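You operate a simulated robot arm through the tools that you are given. There is no shell and no other tool. Be economical: measure what you need, move in short steps, check, and stop when the job is done.

You run a simulated two-armed robot. Do the job below in one go: nothing can be reset, and whatever is moved stays where it is left.

TASK
Open the repair shoe, lift out the heel block and dust the toe.
Fine: Draw the strap right open, draw the block, which grips the heel, into the parts tray, rub the dust off with the buffing pad and put the pad on the green mat. The other hand holds the shoe still. Drop, tip and break nothing, tools too, and nip no finger. What is to be rubbed or washed off counts as gone when no trace of it is left.

It is judged by the outcome, as a careful person would: the job done as asked, and still so three seconds after it is handed in. It fails if anything else is knocked over, pushed out of place, dropped, spilled or broken.

THE ROBOT
Two 7-joint arms with two-finger parallel grippers on one trunk, on a base that drives. Base frame: it is fixed to the floor where the robot stands at the start and does not move with it; the origin is under the middle of the robot, x ahead of it, y to its left, z up. Readings come in mm, degrees, newtons and seconds.
The left shoulder is at the start at [70, 163, 1145], the right one opposite. With the tool pointing down near the work surface each hand reaches from about 400 to 880 mm from the robot's upright axis, wherever it stands, measured 20 degrees to its own side. Places, roughly: green mat top [500, 500, 900]; shoe heel [500, 200, 900]; something [500, 100, 900]; tray [500, -300, 900]. Payload 3.43 kg a hand.
The TCP of each hand is the grasp point between the finger pads, 34 mm short of the fingertips. In the tool frame z runs along the fingers and y along their closing line. The gripper opens to 128 mm. The fingers are 24 mm wide and 12 mm thick; the gripper's body (48 by 130 mm) begins 96 mm behind the TCP.
Orientation is that of the tool frame in the base frame, as a unit quaternion [x, y, z, w]. With the fingers straight down and closing along the base's y, the tool's x points along the base's -x, its y along +y and its z along -z.

THE INTERFACE
- The arms move only by the tool play_rows. It takes "left_steps", "right_steps" or both (then of equal length, played together; a hand with none holds still); each is a list of rows, each an object of numbers (a shift or turn left out is 0, a gripper value left out holds the last): "tx", "ty", "tz": the shift along the tool's x, y, z in mm; "ax", "ay", "az": the turn, a rotation vector about the tool's x, y, z in degrees; "hand": the finger opening in mm, from 0 to 128. In form: [{"tx": .., "ty": .., "tz": .., "ax": .., "ay": .., "az": .., "hand": ..}, ...]. A call has 1 to 8 rows; each row shifts and turns the commanded pose from where the row before left it, along the tool's axes as they then stand. A row lasts 0.2 s, in which the tool goes at most 50 mm and 8.6 degrees; a call with a longer step from one row to the next is refused whole, and so is a gripper value outside its range. Where a pose cannot be reached the arm comes as near as it can. A force on the tool above 40 N (or 10 N above the force at the start of the call, whichever is more), or a blocked arm, ends the call early, and 0.2 s more pass. The fingers move at their own pace (about 153 mm/s each) and stop on an object; they squeeze with about 33 N. The grip force told is the motor's: it shows also when the fingers shut on nothing. Time passes only in rows, and 0.2 s behind the last, so rows that do not move let the fingers close. The reply holds the time, the measured pose of the TCP, the force on the tool along the base axes, the opening and the grip force, in the units named above and with some noise, with the torque about the TCP (base axes, N m) and any sound that the robot's microphone picked up, and new pictures: "show" is both (left out), scene, wrist or none (wrist: the cameras of the hands that moved).
- Cameras (640 x 400 px; columns grow to the right, rows downward): "scene" is now at [137.1, 10.7, 1373.8]; the picture's right is [0.10, -1.00, 0.00], its down [-0.56, -0.05, -0.83] and it looks along [0.82, 0.08, -0.56] (base axes); focal length 214 px, centre (320, 200). "left" rides on the left gripper at [76, 11, -160] in its tool frame; the picture's right is [-0.15, 0.99, 0.00], its down [-0.88, -0.13, -0.46] and it looks along [-0.45, -0.07, 0.89] (tool axes); focal length 234 px, centre (320, 200). "right" rides on the right gripper at [76, -11, -160] in its tool frame; the picture's right is [0.15, 0.99, 0.00], its down [-0.88, 0.13, -0.46] and it looks along [-0.45, 0.07, 0.89] (tool axes); focal length 234 px, centre (320, 200). There is no depth. A picture from a camera that has moved, and an enlarged one, comes with that camera's place and axes in the base frame and with its lens.
- raise_lower(by): slides the trunk up (or, below 0, down) by that many mm; the arms and the scene camera ride with it, the base frame stays. It gives what a move gives, with no picture.
- base_move(legs): drives the robot by 1 to 6 legs, each [ahead, left, turn to the left] in mm, mm and degrees, along the robot's own axes; the way and the turn of a leg run together, so that a leg with both is an arc; at most 1500 mm and 180 degrees a leg. The arms and the cameras ride along, it lands a little off, and it stops where it bumps. It gives what a move gives, and a new picture of the scene camera.
- aim_head(pan, tilt): turns the head with the scene camera to pan (to the left, within 86 degrees either way) and tilt (down, from -29 to 69), counted from straight ahead of the robot. It gives what a move gives, and a new picture of the scene camera.
- close_up(camera, box): a new picture of the part [left, top, right, bottom] of that camera's present view, enlarged. It takes no simulated time.
- sign_off(): hands the job in; it is judged then, once.

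Go step by step. Nothing tells you exact positions but the pictures and the camera data: compare them with the known pose of the tool, close in by small moves and look again before you grip or let go. The budget is 120 turns and 260 pictures, counting those below and the enlarged ones. Unless the task says otherwise, let go and move clear before handing in, and close with one line.

The tools are called after "Request:" by a JSON object that holds its "name" and its "arguments". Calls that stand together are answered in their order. play_rows: Moves the arms, as the interface text tells. Its arguments: {"type":"object","properties":{"left_steps":{"type":"array","items":{"type":"object","properties":{"tx":{"type":"number"},"ty":{"type":"number"},"tz":{"type":"number"},"ax":{"type":"number"},"ay":{"type":"number"},"az":{"type":"number"},"hand":{"type":"number"}}}},"right_steps":{"type":"array","items":{"type":"object","properties":{"tx":{"type":"number"},"ty":{"type":"number"},"tz":{"type":"number"},"ax":{"type":"number"},"ay":{"type":"number"},"az":{"type":"number"},"hand":{"type":"number"}}}},"show":{"type":"string","enum":["both","scene","wrist","none"]}},"required":[]} The other tools are called the same way: raise_lower (by) slides the trunk up or down; base_move (legs) drives the base; aim_head (pan, tilt) turns the head that bears the scene camera; close_up (camera, box) takes an enlarged picture of a part of a camera's view; sign_off () hands the job in.

At the start:

```text
time_s: 0.0
left_eef_pos: [473.8, 352.2, 1237.0]
left_ee_rot: [-0.001, 1.0, 0.0, 0.0]
left_ft_force: [-0.2, 0.1, 0.3]
left_moment: [0.0, -0.03, 0.01]
left_width: 128.2
left_grasp_force: 0.0
right_eef_pos: [423.7, -121.8, 1278.1]
right_ee_rot: [0.0, 1.0, 0.002, 0.0]
right_ft_force: [0.2, 0.5, -0.2]
right_moment: [-0.01, 0.03, 0.0]
right_width: 127.9
right_grasp_force: 0.0
trunk travel left (down, up): [-625.0, 315.0]
robot x, y, heading: [-1.9, -0.3, -0.3]
head pan, tilt: [5.5, 34.0]
```

scene: 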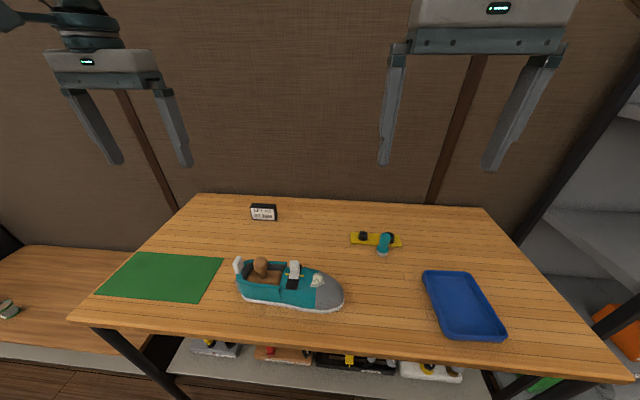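
right: 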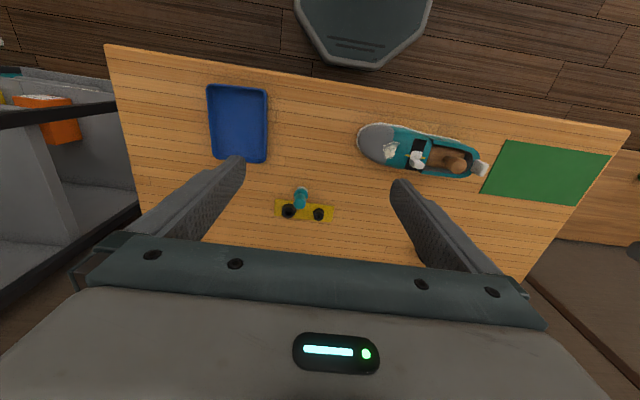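
left: 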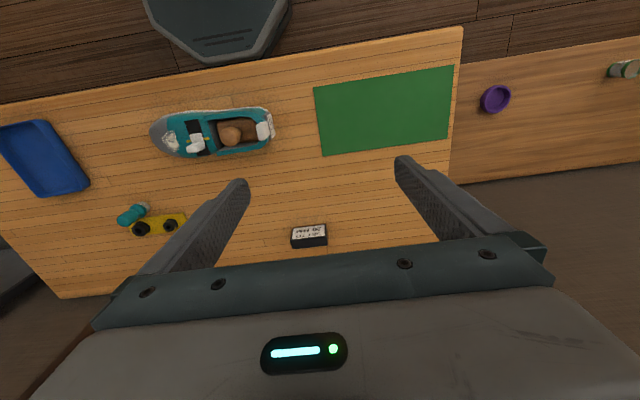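

I see a teal shoe on the table with its heel to the left, a blue tray on the right, a yellow holder with a teal-handled pad, and the green mat. I'll start with enlarged views.

Request:
{"name": "close_up", "arguments": {"camera": "scene", "box": [220, 240, 360, 328]}}

Request:
{"name": "close_up", "arguments": {"camera": "left", "box": [140, 90, 300, 190]}}

Request:
{"name": "close_up", "arguments": {"camera": "right", "box": [340, 100, 500, 200]}}

Request:
{"name": "close_up", "arguments": {"camera": "scene", "box": [340, 220, 420, 270]}}

Request:
{"name": "close_up", "arguments": {"camera": "right", "box": [260, 170, 356, 230]}}

```text
4.55 times, centred on (290, 284) of scene
camera zoom: at [137.1, 10.7, 1373.8], right [0.1, -1.0, 0.0], down [-0.56, -0.05, -0.83], along [0.82, 0.08, -0.56], focal length 975 px, centre (456, -182)
```

zoom: 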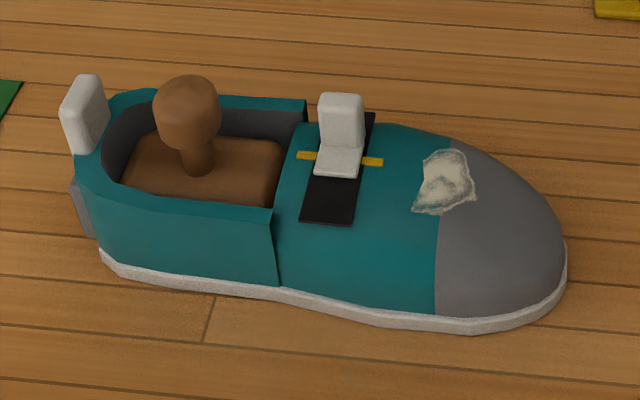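

```text
4.00 times, centred on (220, 140) of left
camera zoom: at [397.7, 363.0, 1397.5], right [0.15, 0.99, 0.0], down [0.88, -0.13, 0.46], along [0.45, -0.07, -0.89], focal length 937 px, centre (720, 440)
```

zoom: 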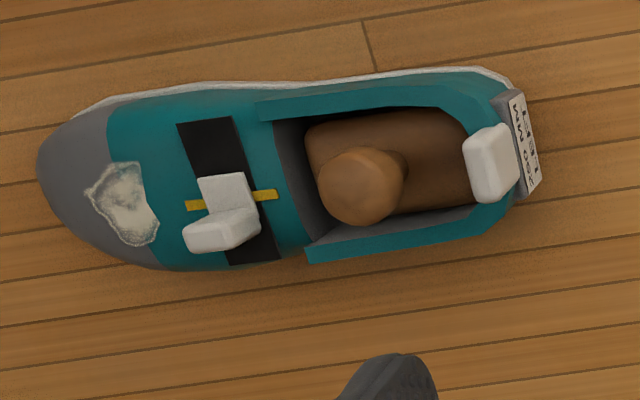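

```text
4.00 times, centred on (420, 150) of right
camera zoom: at [348.1, -133.3, 1437.4], right [-0.15, 0.99, 0.0], down [0.88, 0.13, 0.46], along [0.45, 0.07, -0.89], focal length 937 px, centre (-80, 400)
```

zoom: 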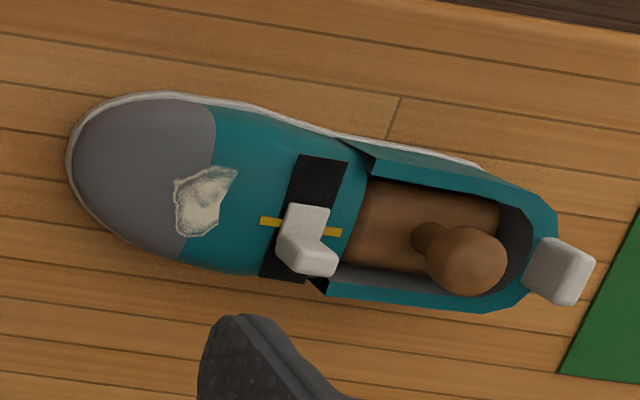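

```text
8.00 times, centred on (380, 245) of scene
camera zoom: at [137.1, 10.7, 1373.8], right [0.1, -1.0, 0.0], down [-0.56, -0.05, -0.83], along [0.82, 0.08, -0.56], focal length 1716 px, centre (-160, -160)
```

zoom: 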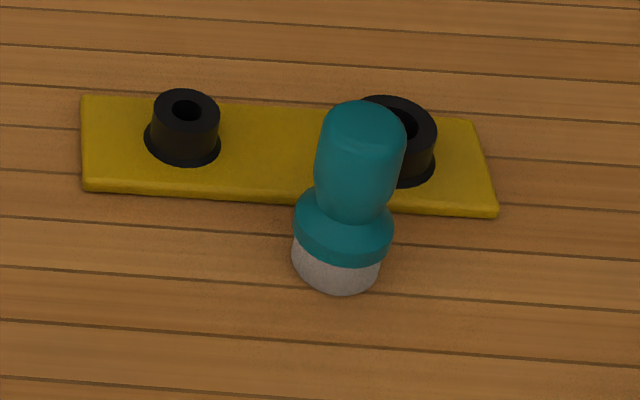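

```text
6.67 times, centred on (308, 200) of right
camera zoom: at [348.1, -133.3, 1437.4], right [-0.15, 0.99, 0.0], down [0.88, 0.13, 0.46], along [0.45, 0.07, -0.89], focal length 1561 px, centre (400, 200)
```

zoom: 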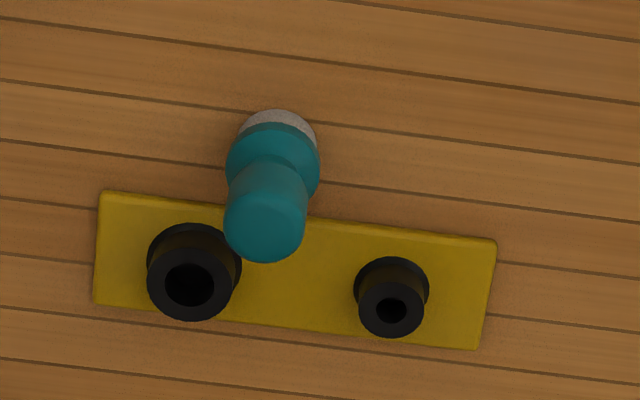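

The knob top comes out near (467,184,953), the strap tab near (479,107,952), the dust near (464,44,914) and the pad near (620,-141). I'll bring the right hand above the strap for a close look and begin turning the left hand so it can straddle the heel from behind.

Request:
{"name": "play_rows", "arguments": {"right_steps": [{"tx": -7, "ty": 28.6, "tz": 18}, {"tx": -7, "ty": 28.6, "tz": 18}, {"tx": -7, "ty": 28.6, "tz": 18}, {"tx": -7, "ty": 28.6, "tz": 18}, {"tx": -7, "ty": 28.6, "tz": 18}, {"tx": -7, "ty": 28.6, "tz": 18}, {"tx": -7, "ty": 28.6, "tz": 18}, {"tx": -7, "ty": 28.6, "tz": 18}], "left_steps": [{"ty": 10, "az": -8.4}, {"ty": 10, "az": -8.4}, {"ty": 10, "az": -8.4}, {"az": -8.4}, {"az": -8.4}, {"az": -8.4}, {"az": -8.4}, {"az": -8.4}], "show": "wrist"}}

```text
time_s: 1.8
left_eef_pos: [469.3, 383.1, 1236.8]
left_ee_rot: [-0.555, 0.832, -0.001, 0.0]
left_ft_force: [0.4, 0.6, -0.3]
left_moment: [0.01, -0.04, -0.01]
left_width: 128.0
left_grasp_force: 0.0
right_eef_pos: [479.8, 107.7, 1135.9]
right_ee_rot: [0.001, 1.0, 0.001, 0.0]
right_ft_force: [0.0, 0.8, -0.3]
right_moment: [-0.04, 0.0, 0.01]
right_width: 128.1
right_grasp_force: 0.1
trunk travel left (down, up): [-625.0, 315.0]
robot x, y, heading: [-0.3, 1.5, 0.4]
head pan, tilt: [5.5, 34.0]
camera right: at [404.1, 97.0, 1294.3], right [-0.15, 0.99, 0.0], down [0.88, 0.13, 0.46], along [0.45, 0.07, -0.89], focal length 234 px, centre (320, 200)
camera left: at [430.3, 316.9, 1397.0], right [-0.86, 0.52, 0.0], down [0.46, 0.76, 0.45], along [0.23, 0.39, -0.89], focal length 234 px, centre (320, 200)
```

right: 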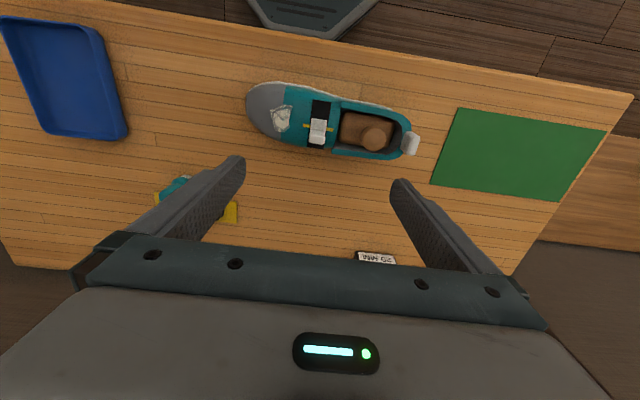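
left: 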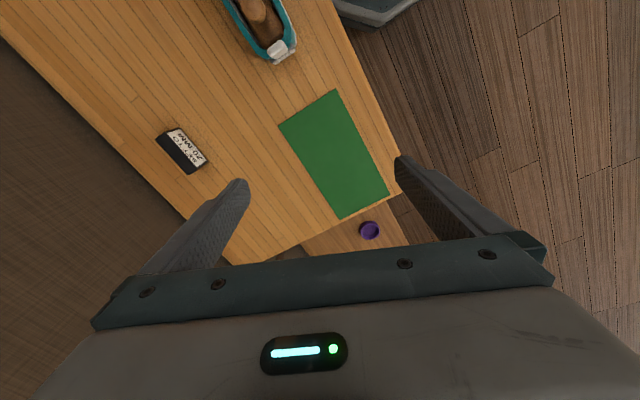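

Request:
{"name": "close_up", "arguments": {"camera": "right", "box": [235, 70, 427, 190]}}

Request:
{"name": "close_up", "arguments": {"camera": "scene", "box": [240, 198, 288, 228]}}

Request:
{"name": "close_up", "arguments": {"camera": "left", "box": [200, 0, 328, 80]}}

```text
3.33 times, centred on (331, 130) of right
camera zoom: at [404.1, 97.0, 1294.3], right [-0.15, 0.99, 0.0], down [0.88, 0.13, 0.46], along [0.45, 0.07, -0.89], focal length 781 px, centre (283, 433)
```

zoom: 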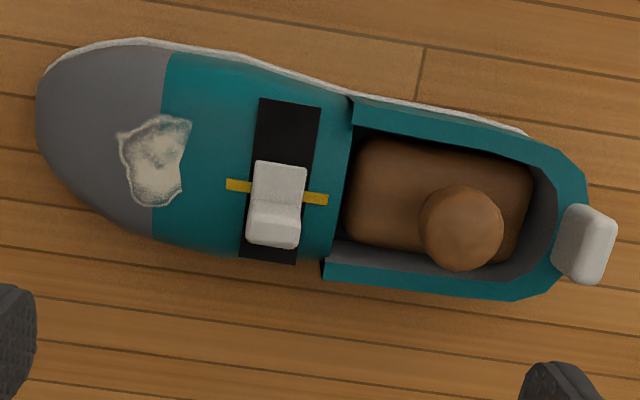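

```text
13.33 times, centred on (264, 213) of scene
camera zoom: at [137.3, 12.0, 1373.7], right [0.1, -1.0, 0.0], down [-0.56, -0.05, -0.83], along [0.82, 0.08, -0.56], focal length 2860 px, centre (1067, 27)
```

zoom: 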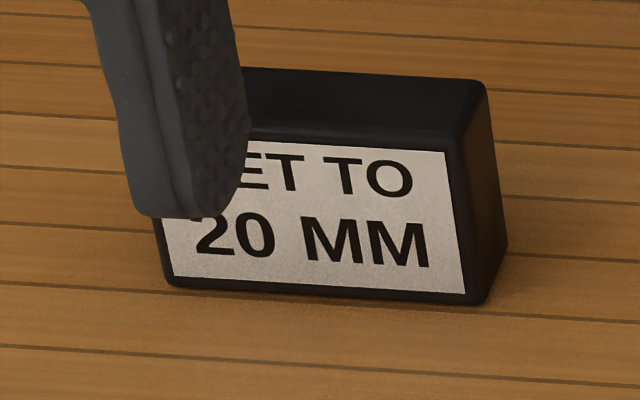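

```text
5.00 times, centred on (264, 40) of left
camera zoom: at [430.3, 316.9, 1397.0], right [-0.86, 0.52, 0.0], down [0.46, 0.76, 0.45], along [0.23, 0.39, -0.89], focal length 1171 px, centre (600, 1000)
```

zoom: 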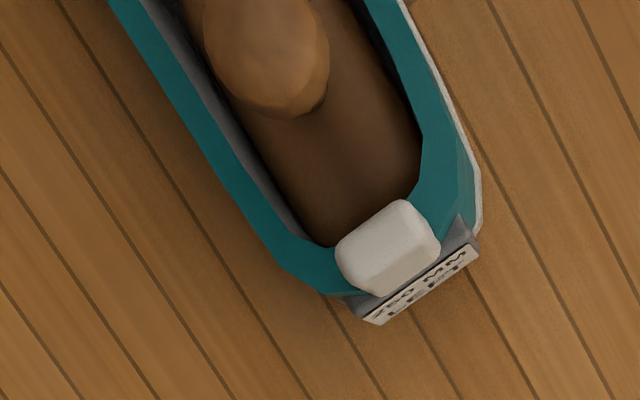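

The "SET TO 20 MM" sign looks like just a label. The shoe is aligned with y to within about 2°, so I'll finish turning and tilting the left hand to approach the heel from behind.

Request:
{"name": "play_rows", "arguments": {"left_steps": [{"tz": 40, "az": -6.9}, {"tz": 40, "az": -6.9}, {"tz": 40, "az": -6.9}, {"tx": -10, "ay": 8.2}, {"tx": -10, "ay": 8.2}, {"tx": -10, "ay": 8.2}, {"tx": -10, "ay": 8.2}, {"tx": -10, "ay": 8.2}], "show": "none"}}

Request:
{"name": "play_rows", "arguments": {"left_steps": [{"ay": 8.2}, {"ay": 8.2}, {"ay": 8.2}, {}], "show": "both"}}

```text
time_s: 3.6
left_eef_pos: [471.8, 428.6, 1101.5]
left_ee_rot: [-0.65, 0.674, -0.244, -0.252]
left_ft_force: [0.6, 0.4, -0.3]
left_moment: [-0.01, 0.02, -0.02]
left_width: 127.7
left_grasp_force: 0.0
right_eef_pos: [479.7, 108.6, 1135.2]
right_ee_rot: [0.0, 1.0, 0.001, -0.001]
right_ft_force: [-0.3, 0.8, -1.1]
right_moment: [-0.02, -0.02, 0.01]
right_width: 128.2
right_grasp_force: 0.0
trunk travel left (down, up): [-625.0, 315.0]
robot x, y, heading: [4.1, -1.5, 0.1]
head pan, tilt: [5.5, 34.0]
```

```text
time_s: 4.6
left_eef_pos: [472.4, 428.4, 1104.2]
left_ee_rot: [-0.583, 0.605, -0.376, -0.39]
left_ft_force: [0.0, -0.4, 0.6]
left_moment: [0.0, -0.02, 0.05]
left_width: 128.0
left_grasp_force: 0.1
right_eef_pos: [478.3, 106.6, 1137.1]
right_ee_rot: [0.0, 1.0, 0.0, 0.0]
right_ft_force: [0.5, 0.2, -0.1]
right_moment: [0.02, 0.01, -0.02]
right_width: 127.9
right_grasp_force: 0.0
trunk travel left (down, up): [-625.0, 315.0]
robot x, y, heading: [0.6, -0.3, -0.0]
head pan, tilt: [5.5, 34.0]
camera scene: at [137.0, 10.5, 1373.8], right [0.1, -1.0, 0.0], down [-0.56, -0.05, -0.83], along [0.82, 0.08, -0.56], focal length 214 px, centre (320, 200)
camera left: at [463.0, 542.2, 1239.3], right [-0.99, 0.1, -0.13], down [0.16, 0.77, -0.61], along [0.05, -0.63, -0.78], focal length 234 px, centre (320, 200)
```

scene: 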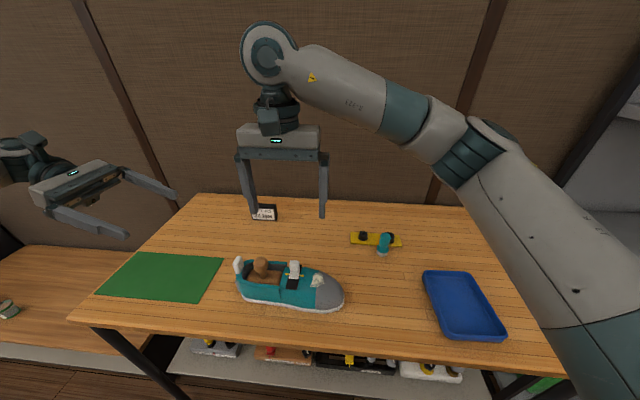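
left: 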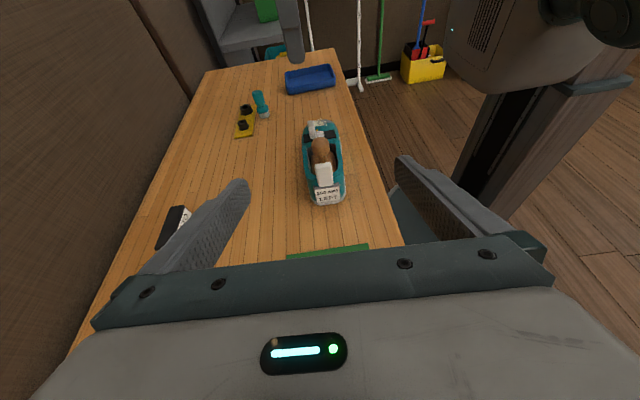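

The left hand is aligned with the heel. Next I'll move it to a point about 110 mm short of the hold.

Request:
{"name": "play_rows", "arguments": {"left_steps": [{"tx": -21.5, "ty": -0.7, "tz": 33}, {"tx": -21.5, "ty": -0.7, "tz": 33}, {"tx": -21.5, "ty": -0.7, "tz": 33}, {"tx": -21.5, "ty": -0.7, "tz": 33}, {"tx": -21.5, "ty": -0.7, "tz": 33}, {}], "show": "both"}}

```text
time_s: 6.0
left_eef_pos: [472.1, 322.3, 936.9]
left_ee_rot: [-0.585, 0.605, -0.376, -0.388]
left_ft_force: [0.2, 1.3, 0.0]
left_moment: [0.05, -0.01, 0.02]
left_width: 127.9
left_grasp_force: 0.1
right_eef_pos: [479.0, 107.2, 1135.4]
right_ee_rot: [-0.001, 1.0, 0.002, 0.0]
right_ft_force: [-0.3, 0.3, -1.0]
right_moment: [0.02, -0.01, 0.0]
right_width: 127.9
right_grasp_force: 0.0
trunk travel left (down, up): [-625.0, 315.0]
robot x, y, heading: [2.9, -0.9, 0.0]
head pan, tilt: [5.5, 34.0]
camera scene: at [136.6, 10.9, 1373.8], right [0.1, -1.0, 0.0], down [-0.56, -0.05, -0.83], along [0.82, 0.08, -0.56], focal length 214 px, centre (320, 200)
camera left: at [464.6, 435.6, 1073.1], right [-0.99, 0.1, -0.13], down [0.16, 0.78, -0.61], along [0.05, -0.62, -0.78], focal length 234 px, centre (320, 200)
```

scene: 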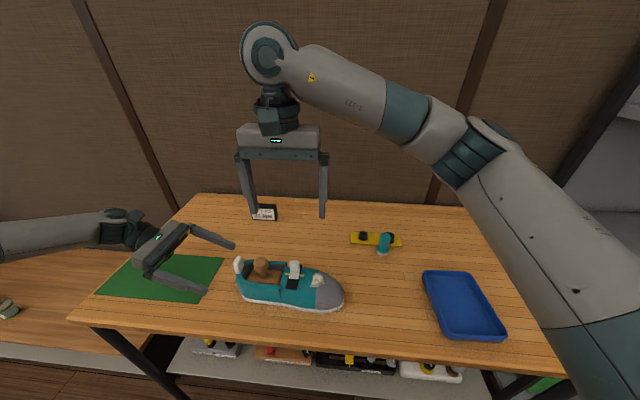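
left: 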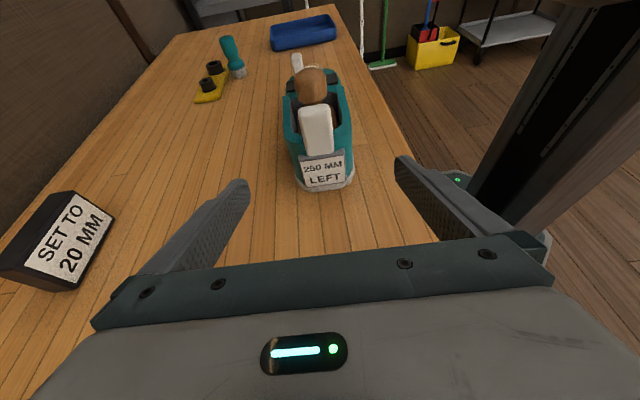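

The heel is centred between the fingers. I'll advance along the tool axis and straddle it.

Request:
{"name": "play_rows", "arguments": {"left_steps": [{"tz": 25}, {"tz": 25}, {"tz": 25}, {"tz": 20}, {}], "show": "both"}}

```text
time_s: 7.2
left_eef_pos: [439.7, 246.5, 925.5]
left_ee_rot: [-0.585, 0.605, -0.376, -0.387]
left_ft_force: [0.5, -0.8, 0.5]
left_moment: [0.0, 0.01, -0.02]
left_width: 128.0
left_grasp_force: 0.1
left hand out of reach, approached as far as the arm can: row 1, 2, 3, 4
right_eef_pos: [479.9, 106.6, 1135.2]
right_ee_rot: [-0.001, 1.0, 0.0, 0.0]
right_ft_force: [0.1, 0.2, -0.1]
right_moment: [-0.01, 0.0, -0.01]
right_width: 128.2
right_grasp_force: 0.1
trunk travel left (down, up): [-625.0, 315.0]
robot x, y, heading: [-0.3, -2.4, 0.3]
head pan, tilt: [5.5, 34.0]
camera scene: at [137.2, 10.9, 1373.8], right [0.1, -1.0, 0.0], down [-0.56, -0.05, -0.83], along [0.82, 0.08, -0.56], focal length 214 px, centre (320, 200)
camera left: at [432.1, 359.2, 1061.5], right [-0.99, 0.1, -0.13], down [0.16, 0.78, -0.61], along [0.05, -0.62, -0.78], focal length 234 px, centre (320, 200)
```

scene: 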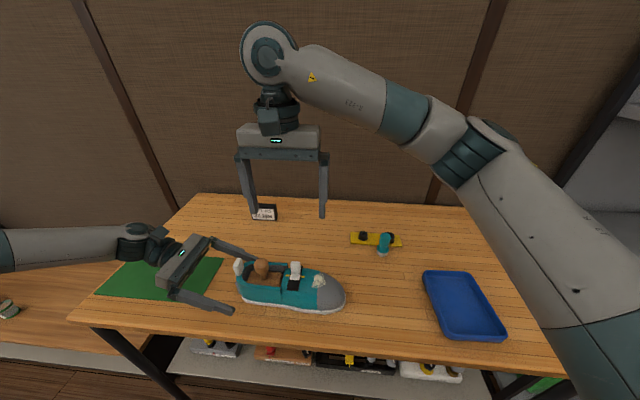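
left: 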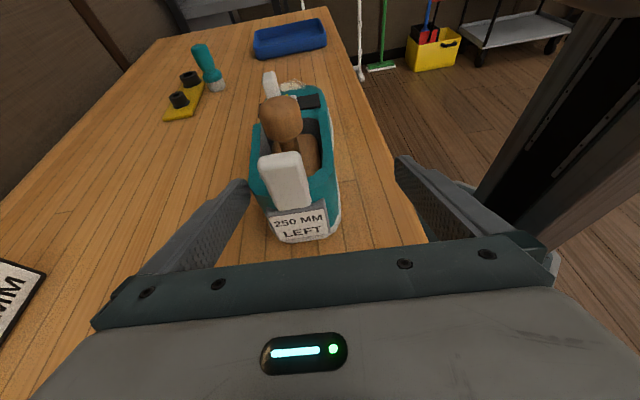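

The arm can't hold that line from here, since it drifted sideways in free air. I'll back off to the pose that worked and use the base and trunk to carry the hand in.

Request:
{"name": "play_rows", "arguments": {"left_steps": [{"tz": -25}, {"tz": -25}, {"tz": -25}, {"tz": -20}, {}], "show": "none"}}

```text
time_s: 8.4
left_eef_pos: [443.0, 333.0, 962.7]
left_ee_rot: [-0.583, 0.605, -0.376, -0.39]
left_ft_force: [-0.1, -0.3, 0.7]
left_moment: [0.03, -0.02, -0.01]
left_width: 128.4
left_grasp_force: 0.0
right_eef_pos: [479.7, 106.8, 1135.9]
right_ee_rot: [0.0, 1.0, 0.0, 0.001]
right_ft_force: [0.6, 0.3, -0.3]
right_moment: [-0.01, 0.02, -0.01]
right_width: 128.0
right_grasp_force: 0.0
trunk travel left (down, up): [-625.0, 315.0]
robot x, y, heading: [-0.2, 1.2, 0.2]
head pan, tilt: [5.5, 34.0]
```

Request:
{"name": "play_rows", "arguments": {"left_steps": [{"tx": -6.5, "ty": -27, "tz": 5}, {}], "show": "none"}}

Request:
{"name": "base_move", "arguments": {"legs": [[0, -105, 0]]}}

Request:
{"name": "close_up", "arguments": {"camera": "left", "box": [160, 60, 480, 260]}}

```text
time_s: 9.0
left_eef_pos: [469.2, 329.3, 955.2]
left_ee_rot: [-0.584, 0.605, -0.377, -0.389]
left_ft_force: [-0.7, -0.4, -0.2]
left_moment: [-0.01, -0.01, 0.02]
left_width: 128.1
left_grasp_force: 0.0
right_eef_pos: [478.2, 108.5, 1136.3]
right_ee_rot: [0.0, 1.0, 0.001, 0.0]
right_ft_force: [0.5, 0.7, 0.4]
right_moment: [-0.03, -0.07, -0.02]
right_width: 127.9
right_grasp_force: 0.0
trunk travel left (down, up): [-625.0, 315.0]
robot x, y, heading: [0.6, -0.1, 0.1]
head pan, tilt: [5.5, 34.0]
```

```text
time_s: 10.2
left_eef_pos: [469.4, 226.3, 954.7]
left_ee_rot: [-0.583, 0.605, -0.376, -0.39]
left_ft_force: [0.1, 0.9, 0.7]
left_moment: [0.02, 0.01, -0.01]
left_width: 128.2
left_grasp_force: 0.0
right_eef_pos: [479.3, 3.9, 1136.2]
right_ee_rot: [0.001, 1.0, 0.001, 0.0]
right_ft_force: [-0.5, 0.0, -0.5]
right_moment: [0.05, -0.02, -0.01]
right_width: 128.0
right_grasp_force: 0.1
trunk travel left (down, up): [-625.0, 315.0]
robot x, y, heading: [0.5, -102.2, 0.0]
head pan, tilt: [5.5, 34.0]
camera scene: at [137.2, -92.0, 1373.7], right [0.09, -1.0, 0.0], down [-0.56, -0.05, -0.83], along [0.82, 0.08, -0.56], focal length 214 px, centre (320, 200)
```

scene: 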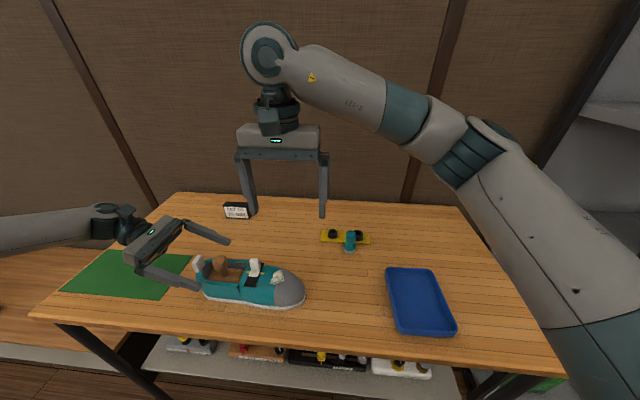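

```text
2.00 times, centred on (320, 160) of left
camera zoom: at [462.1, 340.6, 1090.9], right [-0.99, 0.1, -0.13], down [0.16, 0.77, -0.61], along [0.04, -0.63, -0.78], focal length 468 px, centre (320, 280)
```

zoom: 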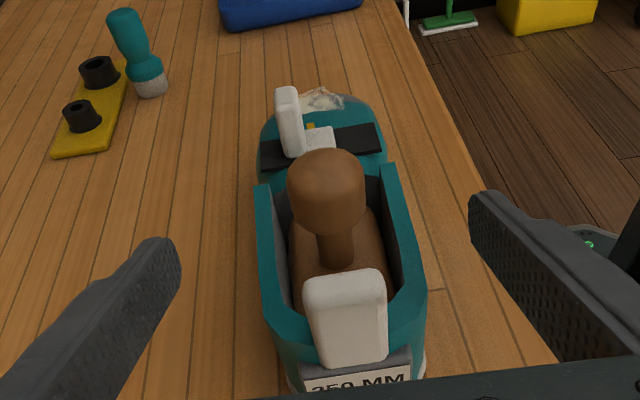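

The hand straddles the heel and the shoe sits about 7 mm nearer to me than the hand's centre. I'll correct that and lower with the trunk.

Request:
{"name": "play_rows", "arguments": {"left_steps": [{"ty": 7}, {}], "show": "none"}}

Request:
{"name": "raise_lower", "arguments": {"by": -60}}

Request:
{"name": "play_rows", "arguments": {"left_steps": [{}], "show": "both"}}

```text
time_s: 10.8
left_eef_pos: [462.6, 227.0, 955.1]
left_ee_rot: [-0.583, 0.606, -0.375, -0.391]
left_ft_force: [-0.6, 0.4, -1.0]
left_moment: [0.04, -0.02, -0.04]
left_width: 128.0
left_grasp_force: 0.2
right_eef_pos: [480.4, 3.6, 1136.5]
right_ee_rot: [0.001, 1.0, 0.002, 0.0]
right_ft_force: [0.4, -1.1, -0.6]
right_moment: [0.04, -0.01, 0.02]
right_width: 128.0
right_grasp_force: 0.0
trunk travel left (down, up): [-625.0, 315.0]
robot x, y, heading: [2.1, -101.1, -0.2]
head pan, tilt: [5.5, 34.0]
```

```text
time_s: 11.8
left_eef_pos: [461.6, 225.9, 893.7]
left_ee_rot: [-0.583, 0.605, -0.377, -0.39]
left_ft_force: [0.3, 0.0, 0.1]
left_moment: [0.01, 0.03, 0.01]
left_width: 128.2
left_grasp_force: 0.0
right_eef_pos: [478.6, 3.9, 1075.9]
right_ee_rot: [0.001, 1.0, 0.001, 0.0]
right_ft_force: [0.3, -0.7, -0.5]
right_moment: [0.0, 0.01, -0.01]
right_width: 128.1
right_grasp_force: 0.1
trunk travel left (down, up): [-565.0, 375.0]
robot x, y, heading: [0.6, -103.5, -0.2]
head pan, tilt: [5.5, 34.0]
```

```text
time_s: 12.2
left_eef_pos: [460.9, 227.6, 894.7]
left_ee_rot: [-0.583, 0.605, -0.376, -0.39]
left_ft_force: [0.1, 0.6, 0.1]
left_moment: [0.0, -0.02, -0.01]
left_width: 128.1
left_grasp_force: 0.1
right_eef_pos: [479.1, 2.5, 1076.8]
right_ee_rot: [0.001, 1.0, 0.001, 0.0]
right_ft_force: [0.2, 0.4, -0.1]
right_moment: [0.01, -0.02, -0.01]
right_width: 128.0
right_grasp_force: 0.1
trunk travel left (down, up): [-565.0, 375.0]
robot x, y, heading: [-0.4, -106.7, 0.2]
head pan, tilt: [5.5, 34.0]
camera scene: at [137.2, -91.8, 1313.8], right [0.09, -1.0, 0.0], down [-0.56, -0.05, -0.83], along [0.82, 0.08, -0.56], focal length 214 px, centre (320, 200)
camera left: at [454.4, 340.8, 1030.5], right [-0.99, 0.1, -0.13], down [0.16, 0.77, -0.61], along [0.04, -0.63, -0.78], focal length 234 px, centre (320, 200)
```

scene: 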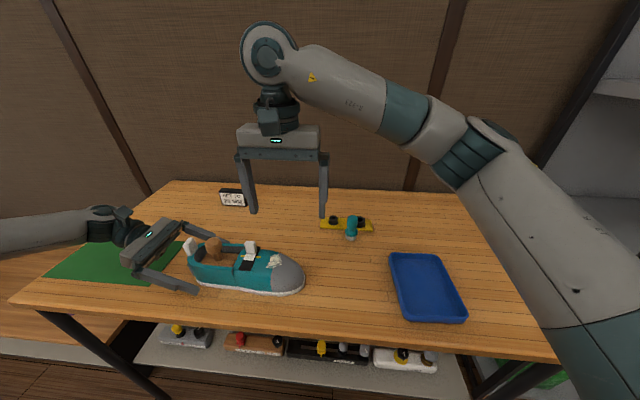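
left: 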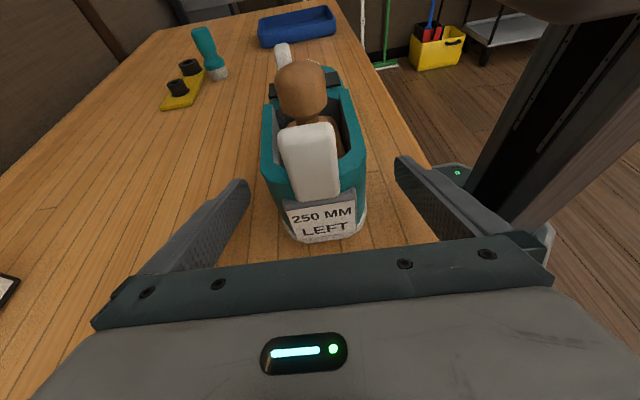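

The fingers are beside the heel, so I'll narrow them and check the centring before squeezing.

Request:
{"name": "play_rows", "arguments": {"left_steps": [{"ty": -2, "hand": 105}, {"hand": 92}, {}], "show": "wrist"}}

Request:
{"name": "close_up", "arguments": {"camera": "left", "box": [192, 80, 448, 240]}}

Request:
{"name": "close_up", "arguments": {"camera": "scene", "box": [120, 200, 312, 320]}}

```text
time_s: 13.0
left_eef_pos: [464.2, 225.0, 894.4]
left_ee_rot: [-0.584, 0.605, -0.376, -0.389]
left_ft_force: [-0.6, 0.0, 0.7]
left_moment: [-0.01, 0.02, 0.0]
left_width: 92.0
left_grasp_force: 0.0
right_eef_pos: [479.3, 3.6, 1076.2]
right_ee_rot: [0.001, 1.0, 0.0, 0.0]
right_ft_force: [-0.9, -0.2, -0.3]
right_moment: [-0.03, -0.04, -0.02]
right_width: 128.2
right_grasp_force: 0.0
trunk travel left (down, up): [-565.0, 375.0]
robot x, y, heading: [-3.1, -102.7, 0.2]
head pan, tilt: [5.5, 34.0]
camera left: at [456.5, 340.3, 1030.7], right [-0.99, 0.1, -0.13], down [0.16, 0.77, -0.61], along [0.04, -0.63, -0.78], focal length 234 px, centre (320, 200)
```

left: 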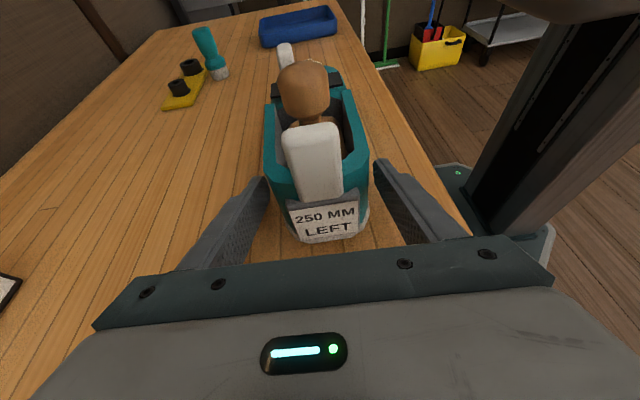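

```text
2.50 times, centred on (320, 160) of left
camera zoom: at [456.5, 340.3, 1030.7], right [-0.99, 0.1, -0.13], down [0.16, 0.77, -0.61], along [0.04, -0.63, -0.78], focal length 585 px, centre (320, 300)
```

zoom: 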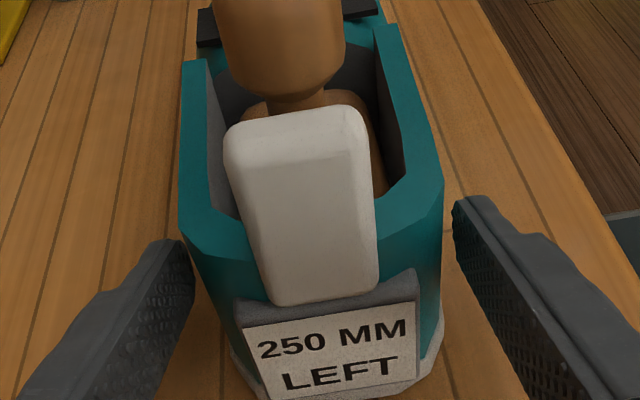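

```text
3.33 times, centred on (216, 260) of scene
camera zoom: at [137.2, -91.8, 1313.8], right [0.09, -1.0, 0.0], down [-0.56, -0.05, -0.83], along [0.82, 0.08, -0.56], focal length 715 px, centre (667, 0)
```

zoom: 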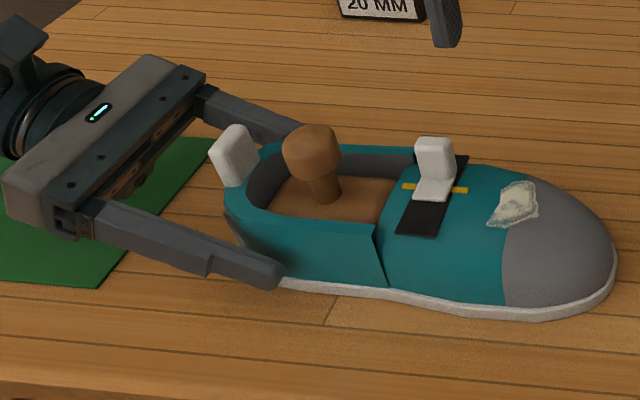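

Centring is good. I'll close onto the heel.

Request:
{"name": "play_rows", "arguments": {"left_steps": [{"hand": 84}, {"hand": 78}, {"hand": 72}, {"hand": 60}, {}], "show": "wrist"}}

Request:
{"name": "close_up", "arguments": {"camera": "scene", "box": [120, 200, 312, 320]}}

```text
time_s: 14.2
left_eef_pos: [464.5, 225.9, 894.7]
left_ee_rot: [-0.584, 0.605, -0.377, -0.389]
left_ft_force: [0.8, 0.8, 1.0]
left_moment: [-0.09, -0.26, 0.22]
left_width: 80.6
left_grasp_force: 33.0
right_eef_pos: [480.6, 3.9, 1075.5]
right_ee_rot: [0.0, 1.0, 0.001, -0.001]
right_ft_force: [-0.4, 0.5, 0.4]
right_moment: [-0.02, 0.02, -0.01]
right_width: 128.1
right_grasp_force: 0.0
trunk travel left (down, up): [-565.0, 375.0]
robot x, y, heading: [3.3, -102.1, -0.1]
head pan, tilt: [5.5, 34.0]
camera left: at [456.5, 340.5, 1030.8], right [-0.99, 0.1, -0.13], down [0.16, 0.77, -0.61], along [0.04, -0.63, -0.78], focal length 234 px, centre (320, 200)
```

left: 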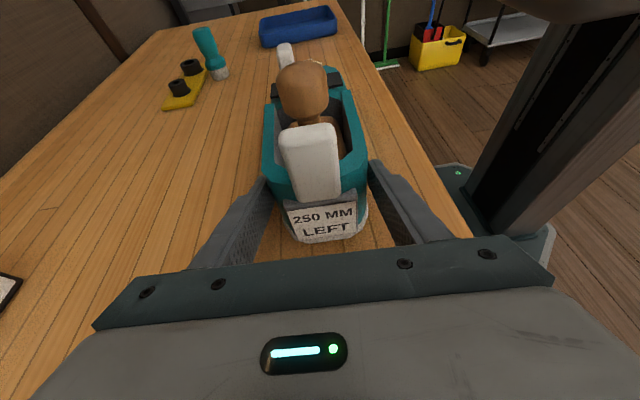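

```text
3.33 times, centred on (216, 260) of scene
camera zoom: at [137.2, -91.7, 1313.8], right [0.09, -1.0, 0.0], down [-0.56, -0.05, -0.83], along [0.82, 0.08, -0.56], focal length 715 px, centre (667, 0)
```

zoom: 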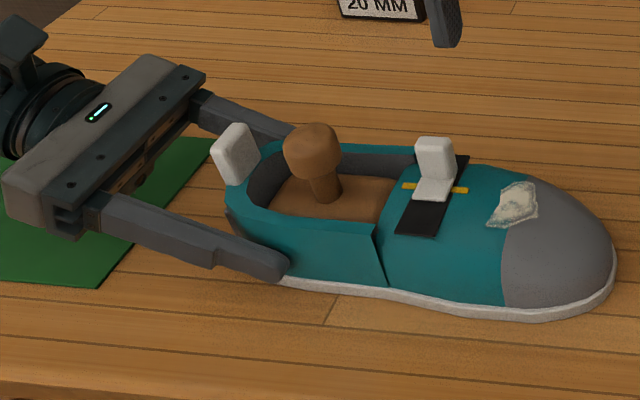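

The shoe is held and has not moved. Now I'll bring the right hand over the strap's upright tab with the fingers half open.

Request:
{"name": "play_rows", "arguments": {"right_steps": [{"ty": 34, "hand": 60}, {"ty": 34}, {"ty": 34}, {"tz": 30}, {"tz": 26}, {}], "show": "wrist"}}

Request:
{"name": "close_up", "arguments": {"camera": "right", "box": [224, 100, 416, 220]}}

Request:
{"name": "close_up", "arguments": {"camera": "scene", "box": [180, 200, 308, 280]}}

```text
time_s: 15.6
left_eef_pos: [463.2, 225.8, 895.5]
left_ee_rot: [-0.583, 0.605, -0.376, -0.39]
left_ft_force: [0.2, -1.9, 1.5]
left_moment: [-0.6, -0.28, 0.01]
left_width: 79.7
left_grasp_force: 32.4
right_eef_pos: [479.7, 105.4, 1019.6]
right_ee_rot: [0.0, 1.0, 0.001, 0.001]
right_ft_force: [-0.4, -0.1, -1.3]
right_moment: [-0.02, 0.0, -0.04]
right_width: 59.8
right_grasp_force: 0.1
trunk travel left (down, up): [-565.0, 375.0]
robot x, y, heading: [-2.5, -102.3, 0.0]
head pan, tilt: [5.5, 34.0]
camera right: at [403.9, 94.3, 1178.7], right [-0.15, 0.99, 0.0], down [0.88, 0.13, 0.46], along [0.45, 0.07, -0.89], focal length 234 px, centre (320, 200)
```

right: 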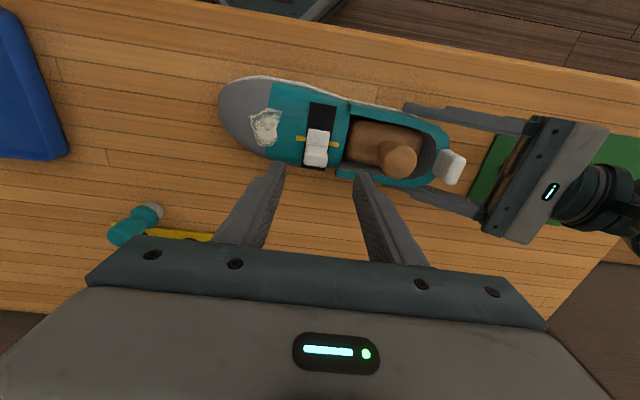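

```text
3.33 times, centred on (320, 160) of right
camera zoom: at [403.9, 94.3, 1178.7], right [-0.15, 0.99, 0.0], down [0.88, 0.13, 0.46], along [0.45, 0.07, -0.89], focal length 781 px, centre (320, 333)
```

zoom: 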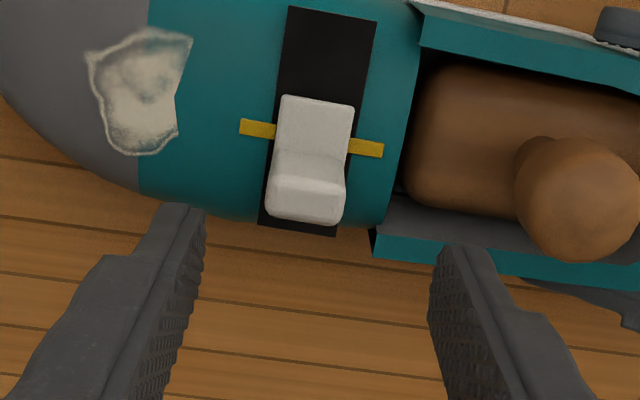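

```text
5.00 times, centred on (244, 240) of scene
camera zoom: at [137.0, -92.0, 1313.8], right [0.09, -1.0, 0.0], down [-0.56, -0.05, -0.83], along [0.82, 0.08, -0.56], focal length 1072 px, centre (700, 0)
```

zoom: 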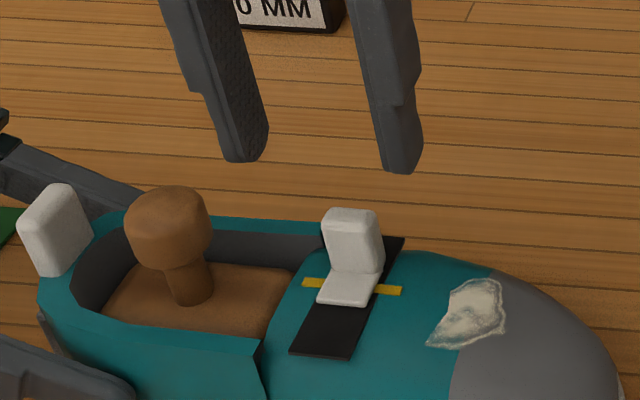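

The tab's upright is at about (478,101.5) with its top at z 950. I'll centre on it, lower so the fingertips stay above the shoe, and close.

Request:
{"name": "play_rows", "arguments": {"right_steps": [{"tx": 2, "ty": -4, "tz": 25}, {"tz": 25}, {"tz": 11}, {}], "show": "wrist"}}

Request:
{"name": "close_up", "arguments": {"camera": "scene", "box": [180, 200, 308, 280]}}

```text
time_s: 16.6
left_eef_pos: [463.0, 226.8, 895.5]
left_ee_rot: [-0.583, 0.605, -0.376, -0.39]
left_ft_force: [0.0, -0.3, 3.1]
left_moment: [-0.2, -0.27, 0.11]
left_width: 79.8
left_grasp_force: 32.6
right_eef_pos: [477.5, 101.8, 958.6]
right_ee_rot: [0.001, 1.0, 0.0, 0.001]
right_ft_force: [0.5, 0.1, -0.8]
right_moment: [0.03, -0.01, 0.01]
right_width: 60.0
right_grasp_force: 0.0
trunk travel left (down, up): [-565.0, 375.0]
robot x, y, heading: [1.5, -104.5, 0.0]
head pan, tilt: [5.5, 34.0]
camera right: at [401.8, 90.9, 1117.7], right [-0.15, 0.99, 0.0], down [0.88, 0.13, 0.46], along [0.45, 0.07, -0.89], focal length 234 px, centre (320, 200)
```

right: 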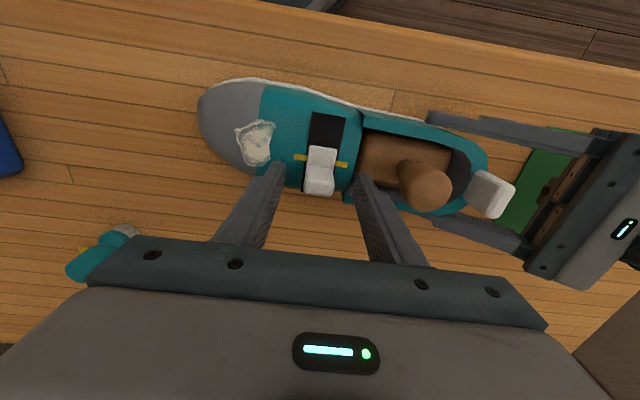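

```text
5.00 times, centred on (244, 240) of scene
camera zoom: at [136.8, -91.9, 1313.8], right [0.09, -1.0, 0.0], down [-0.56, -0.05, -0.83], along [0.82, 0.08, -0.56], focal length 1072 px, centre (700, 0)
```

zoom: 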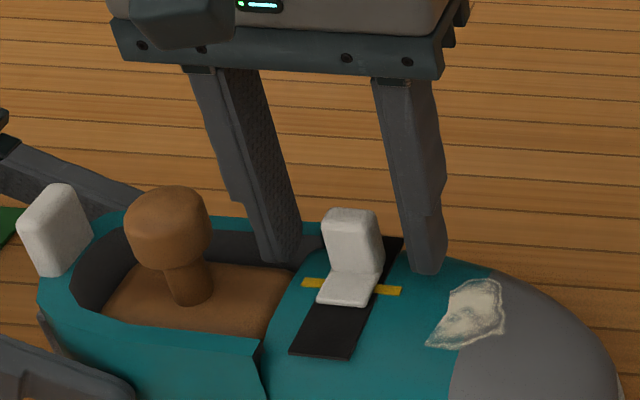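

Request:
{"name": "play_rows", "arguments": {"right_steps": [{"hand": 40}, {"hand": 15}, {}], "show": "none"}}

Request:
{"name": "play_rows", "arguments": {"right_steps": [{"tx": 3}, {"tx": 3}, {}], "show": "wrist"}}

Request:
{"name": "close_up", "arguments": {"camera": "scene", "box": [180, 200, 308, 280]}}

```text
time_s: 17.4
left_eef_pos: [464.2, 227.7, 895.7]
left_ee_rot: [-0.584, 0.605, -0.377, -0.39]
left_ft_force: [-1.0, 12.1, 3.7]
left_moment: [-0.51, -0.23, 0.35]
left_width: 79.9
left_grasp_force: 33.0
right_eef_pos: [477.3, 101.6, 958.0]
right_ee_rot: [0.001, 1.0, 0.001, 0.001]
right_ft_force: [-0.4, -12.5, -0.4]
right_moment: [-0.34, 0.04, -0.22]
right_width: 22.5
right_grasp_force: 33.3
trunk travel left (down, up): [-565.0, 375.0]
robot x, y, heading: [-1.0, -103.0, -0.0]
head pan, tilt: [5.5, 34.0]
```

```text
time_s: 18.2
left_eef_pos: [464.5, 225.7, 895.0]
left_ee_rot: [-0.584, 0.606, -0.375, -0.389]
left_ft_force: [-0.2, 18.0, 2.6]
left_moment: [-0.31, -0.28, 0.48]
left_width: 79.8
left_grasp_force: 33.2
right_eef_pos: [471.3, 99.8, 958.6]
right_ee_rot: [0.001, 1.0, 0.001, -0.001]
right_ft_force: [-0.5, -19.0, 3.4]
right_moment: [-0.45, -0.04, -0.27]
right_width: 22.8
right_grasp_force: 32.9
trunk travel left (down, up): [-565.0, 375.0]
robot x, y, heading: [-2.2, -101.6, -0.1]
head pan, tilt: [5.5, 34.0]
camera right: at [395.7, 90.3, 1117.9], right [-0.14, 0.99, 0.0], down [0.88, 0.13, 0.46], along [0.45, 0.07, -0.89], focal length 234 px, centre (320, 200)
```

right: 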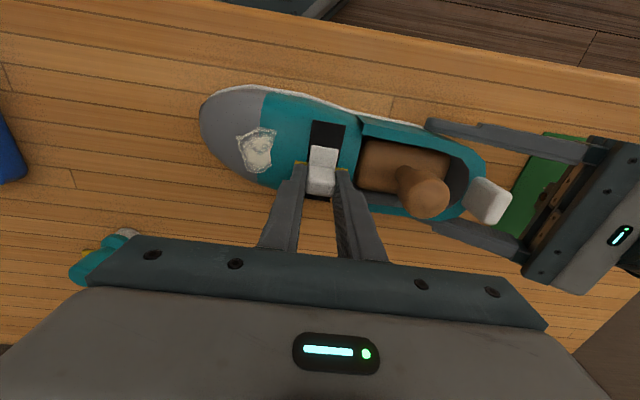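

```text
5.00 times, centred on (244, 240) of scene
camera zoom: at [136.6, -92.1, 1313.9], right [0.09, -1.0, 0.0], down [-0.56, -0.05, -0.83], along [0.83, 0.08, -0.56], focal length 1072 px, centre (700, 0)
```

zoom: 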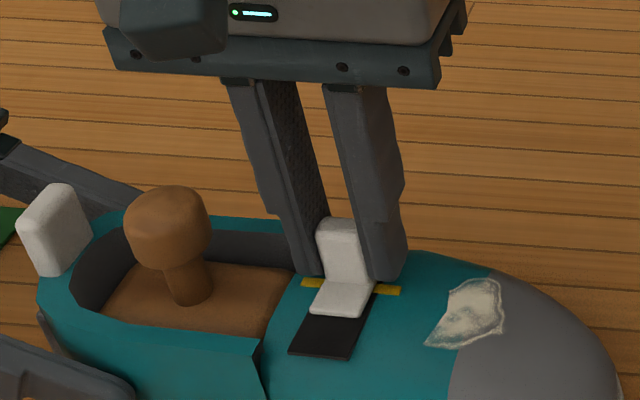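

The strap slides towards me (−x) with no resistance along x. I'll relieve the sideways strain and keep drawing in small steps, watching the forces.

Request:
{"name": "play_rows", "arguments": {"right_steps": [{"ty": -1.5}, {"tx": 4}, {"tx": 4}, {}], "show": "none"}}

Request:
{"name": "close_up", "arguments": {"camera": "scene", "box": [180, 200, 308, 280]}}

```text
time_s: 19.2
left_eef_pos: [463.6, 226.0, 895.3]
left_ee_rot: [-0.583, 0.606, -0.375, -0.39]
left_ft_force: [0.1, 5.3, 0.1]
left_moment: [0.66, -0.35, 0.37]
left_width: 79.6
left_grasp_force: 33.2
right_eef_pos: [462.7, 101.3, 959.2]
right_ee_rot: [0.0, 1.0, 0.002, 0.0]
right_ft_force: [0.4, -2.9, 1.6]
right_moment: [-0.19, 0.04, -0.25]
right_width: 22.9
right_grasp_force: 33.0
trunk travel left (down, up): [-565.0, 375.0]
robot x, y, heading: [0.1, -104.8, -0.1]
head pan, tilt: [5.5, 34.0]
```

```text
5.00 times, centred on (244, 240) of scene
camera zoom: at [136.9, -91.7, 1313.8], right [0.09, -1.0, 0.0], down [-0.56, -0.05, -0.83], along [0.82, 0.08, -0.56], focal length 1072 px, centre (700, 0)
```

zoom: 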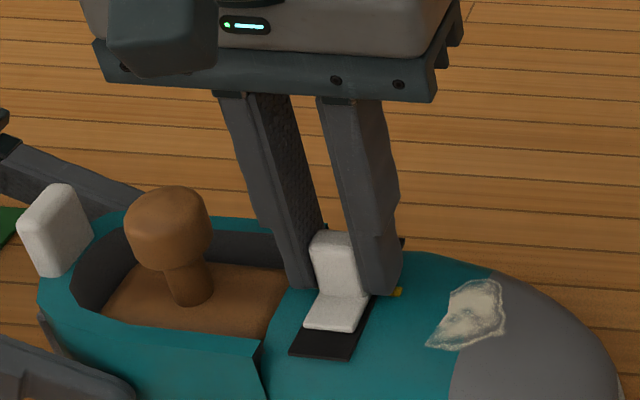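

Request:
{"name": "play_rows", "arguments": {"right_steps": [{"tx": 4}, {"tx": 4}, {}], "show": "none"}}

Request:
{"name": "play_rows", "arguments": {"right_steps": [{"tx": 3}, {"tx": 3}, {}], "show": "wrist"}}

Request:
{"name": "close_up", "arguments": {"camera": "scene", "box": [180, 200, 308, 280]}}

```text
time_s: 20.0
left_eef_pos: [463.8, 225.1, 895.2]
left_ee_rot: [-0.584, 0.605, -0.376, -0.39]
left_ft_force: [-1.3, -8.2, 2.2]
left_moment: [0.36, 0.1, 0.31]
left_width: 80.0
left_grasp_force: 32.9
right_eef_pos: [455.0, 101.8, 959.3]
right_ee_rot: [-0.001, 1.0, 0.002, 0.0]
right_ft_force: [0.4, 8.5, -1.8]
right_moment: [-0.04, -0.09, -0.3]
right_width: 22.7
right_grasp_force: 33.0
trunk travel left (down, up): [-565.0, 375.0]
robot x, y, heading: [1.6, -101.7, 0.2]
head pan, tilt: [5.5, 34.0]
```

```text
time_s: 20.8
left_eef_pos: [464.4, 227.0, 895.5]
left_ee_rot: [-0.583, 0.605, -0.376, -0.39]
left_ft_force: [-0.7, -15.8, 3.5]
left_moment: [0.33, 0.24, 0.51]
left_width: 80.0
left_grasp_force: 32.7
right_eef_pos: [449.5, 101.3, 959.2]
right_ee_rot: [-0.001, 1.0, 0.002, -0.001]
right_ft_force: [0.7, 15.0, -3.6]
right_moment: [0.06, -0.21, -0.32]
right_width: 22.9
right_grasp_force: 32.7
trunk travel left (down, up): [-565.0, 375.0]
robot x, y, heading: [-2.4, -100.4, 0.3]
head pan, tilt: [5.5, 34.0]
camera right: at [373.9, 89.9, 1118.1], right [-0.15, 0.99, 0.0], down [0.88, 0.13, 0.46], along [0.45, 0.07, -0.89], focal length 234 px, centre (320, 200)
```

right: 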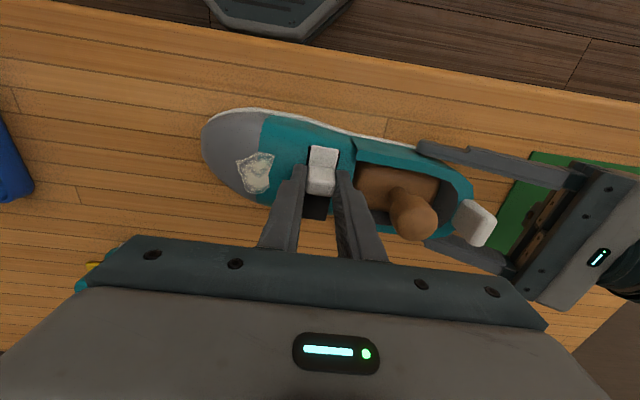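

```text
5.00 times, centred on (244, 240) of scene
camera zoom: at [137.4, -91.7, 1313.7], right [0.09, -1.0, 0.0], down [-0.56, -0.05, -0.83], along [0.82, 0.08, -0.56], focal length 1072 px, centre (700, 0)
```

zoom: 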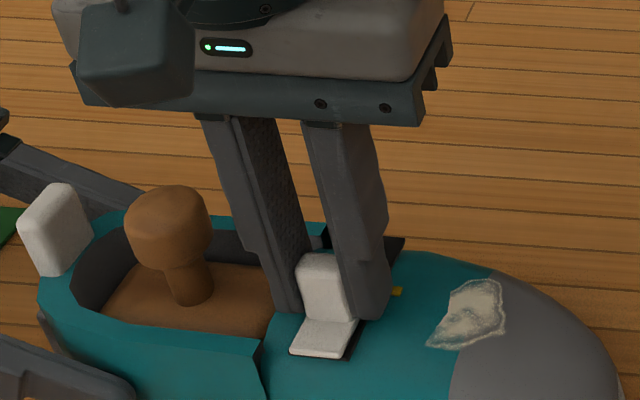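

Request:
{"name": "play_rows", "arguments": {"right_steps": [{"ty": 1.8}, {"tx": 3, "ty": 0.3}, {"tx": 3, "ty": 0.3}, {}], "show": "none"}}

Request:
{"name": "close_up", "arguments": {"camera": "scene", "box": [180, 200, 308, 280]}}

```text
time_s: 21.8
left_eef_pos: [464.3, 226.6, 895.1]
left_ee_rot: [-0.584, 0.604, -0.378, -0.389]
left_ft_force: [-0.1, 7.4, 6.5]
left_moment: [-0.93, -0.12, 0.09]
left_width: 79.7
left_grasp_force: 33.1
right_eef_pos: [444.2, 101.6, 958.3]
right_ee_rot: [0.001, 1.0, 0.0, 0.0]
right_ft_force: [-0.4, -7.9, -0.7]
right_moment: [-0.17, 0.01, -0.26]
right_width: 22.8
right_grasp_force: 33.2
trunk travel left (down, up): [-565.0, 375.0]
robot x, y, heading: [-2.0, -102.8, -0.2]
head pan, tilt: [5.5, 34.0]
```

```text
5.00 times, centred on (244, 240) of scene
camera zoom: at [137.0, -92.0, 1313.8], right [0.09, -1.0, 0.0], down [-0.56, -0.05, -0.83], along [0.82, 0.08, -0.56], focal length 1072 px, centre (700, 0)
```

zoom: 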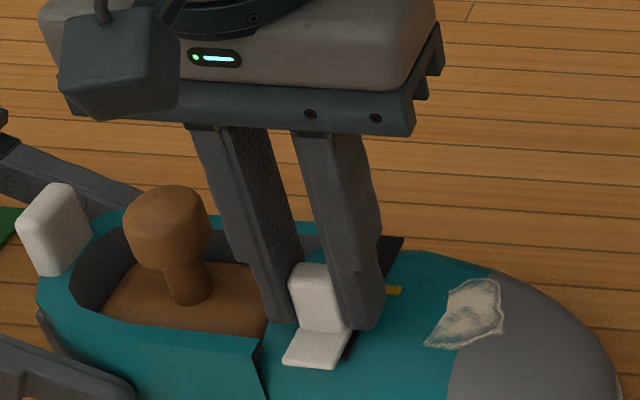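

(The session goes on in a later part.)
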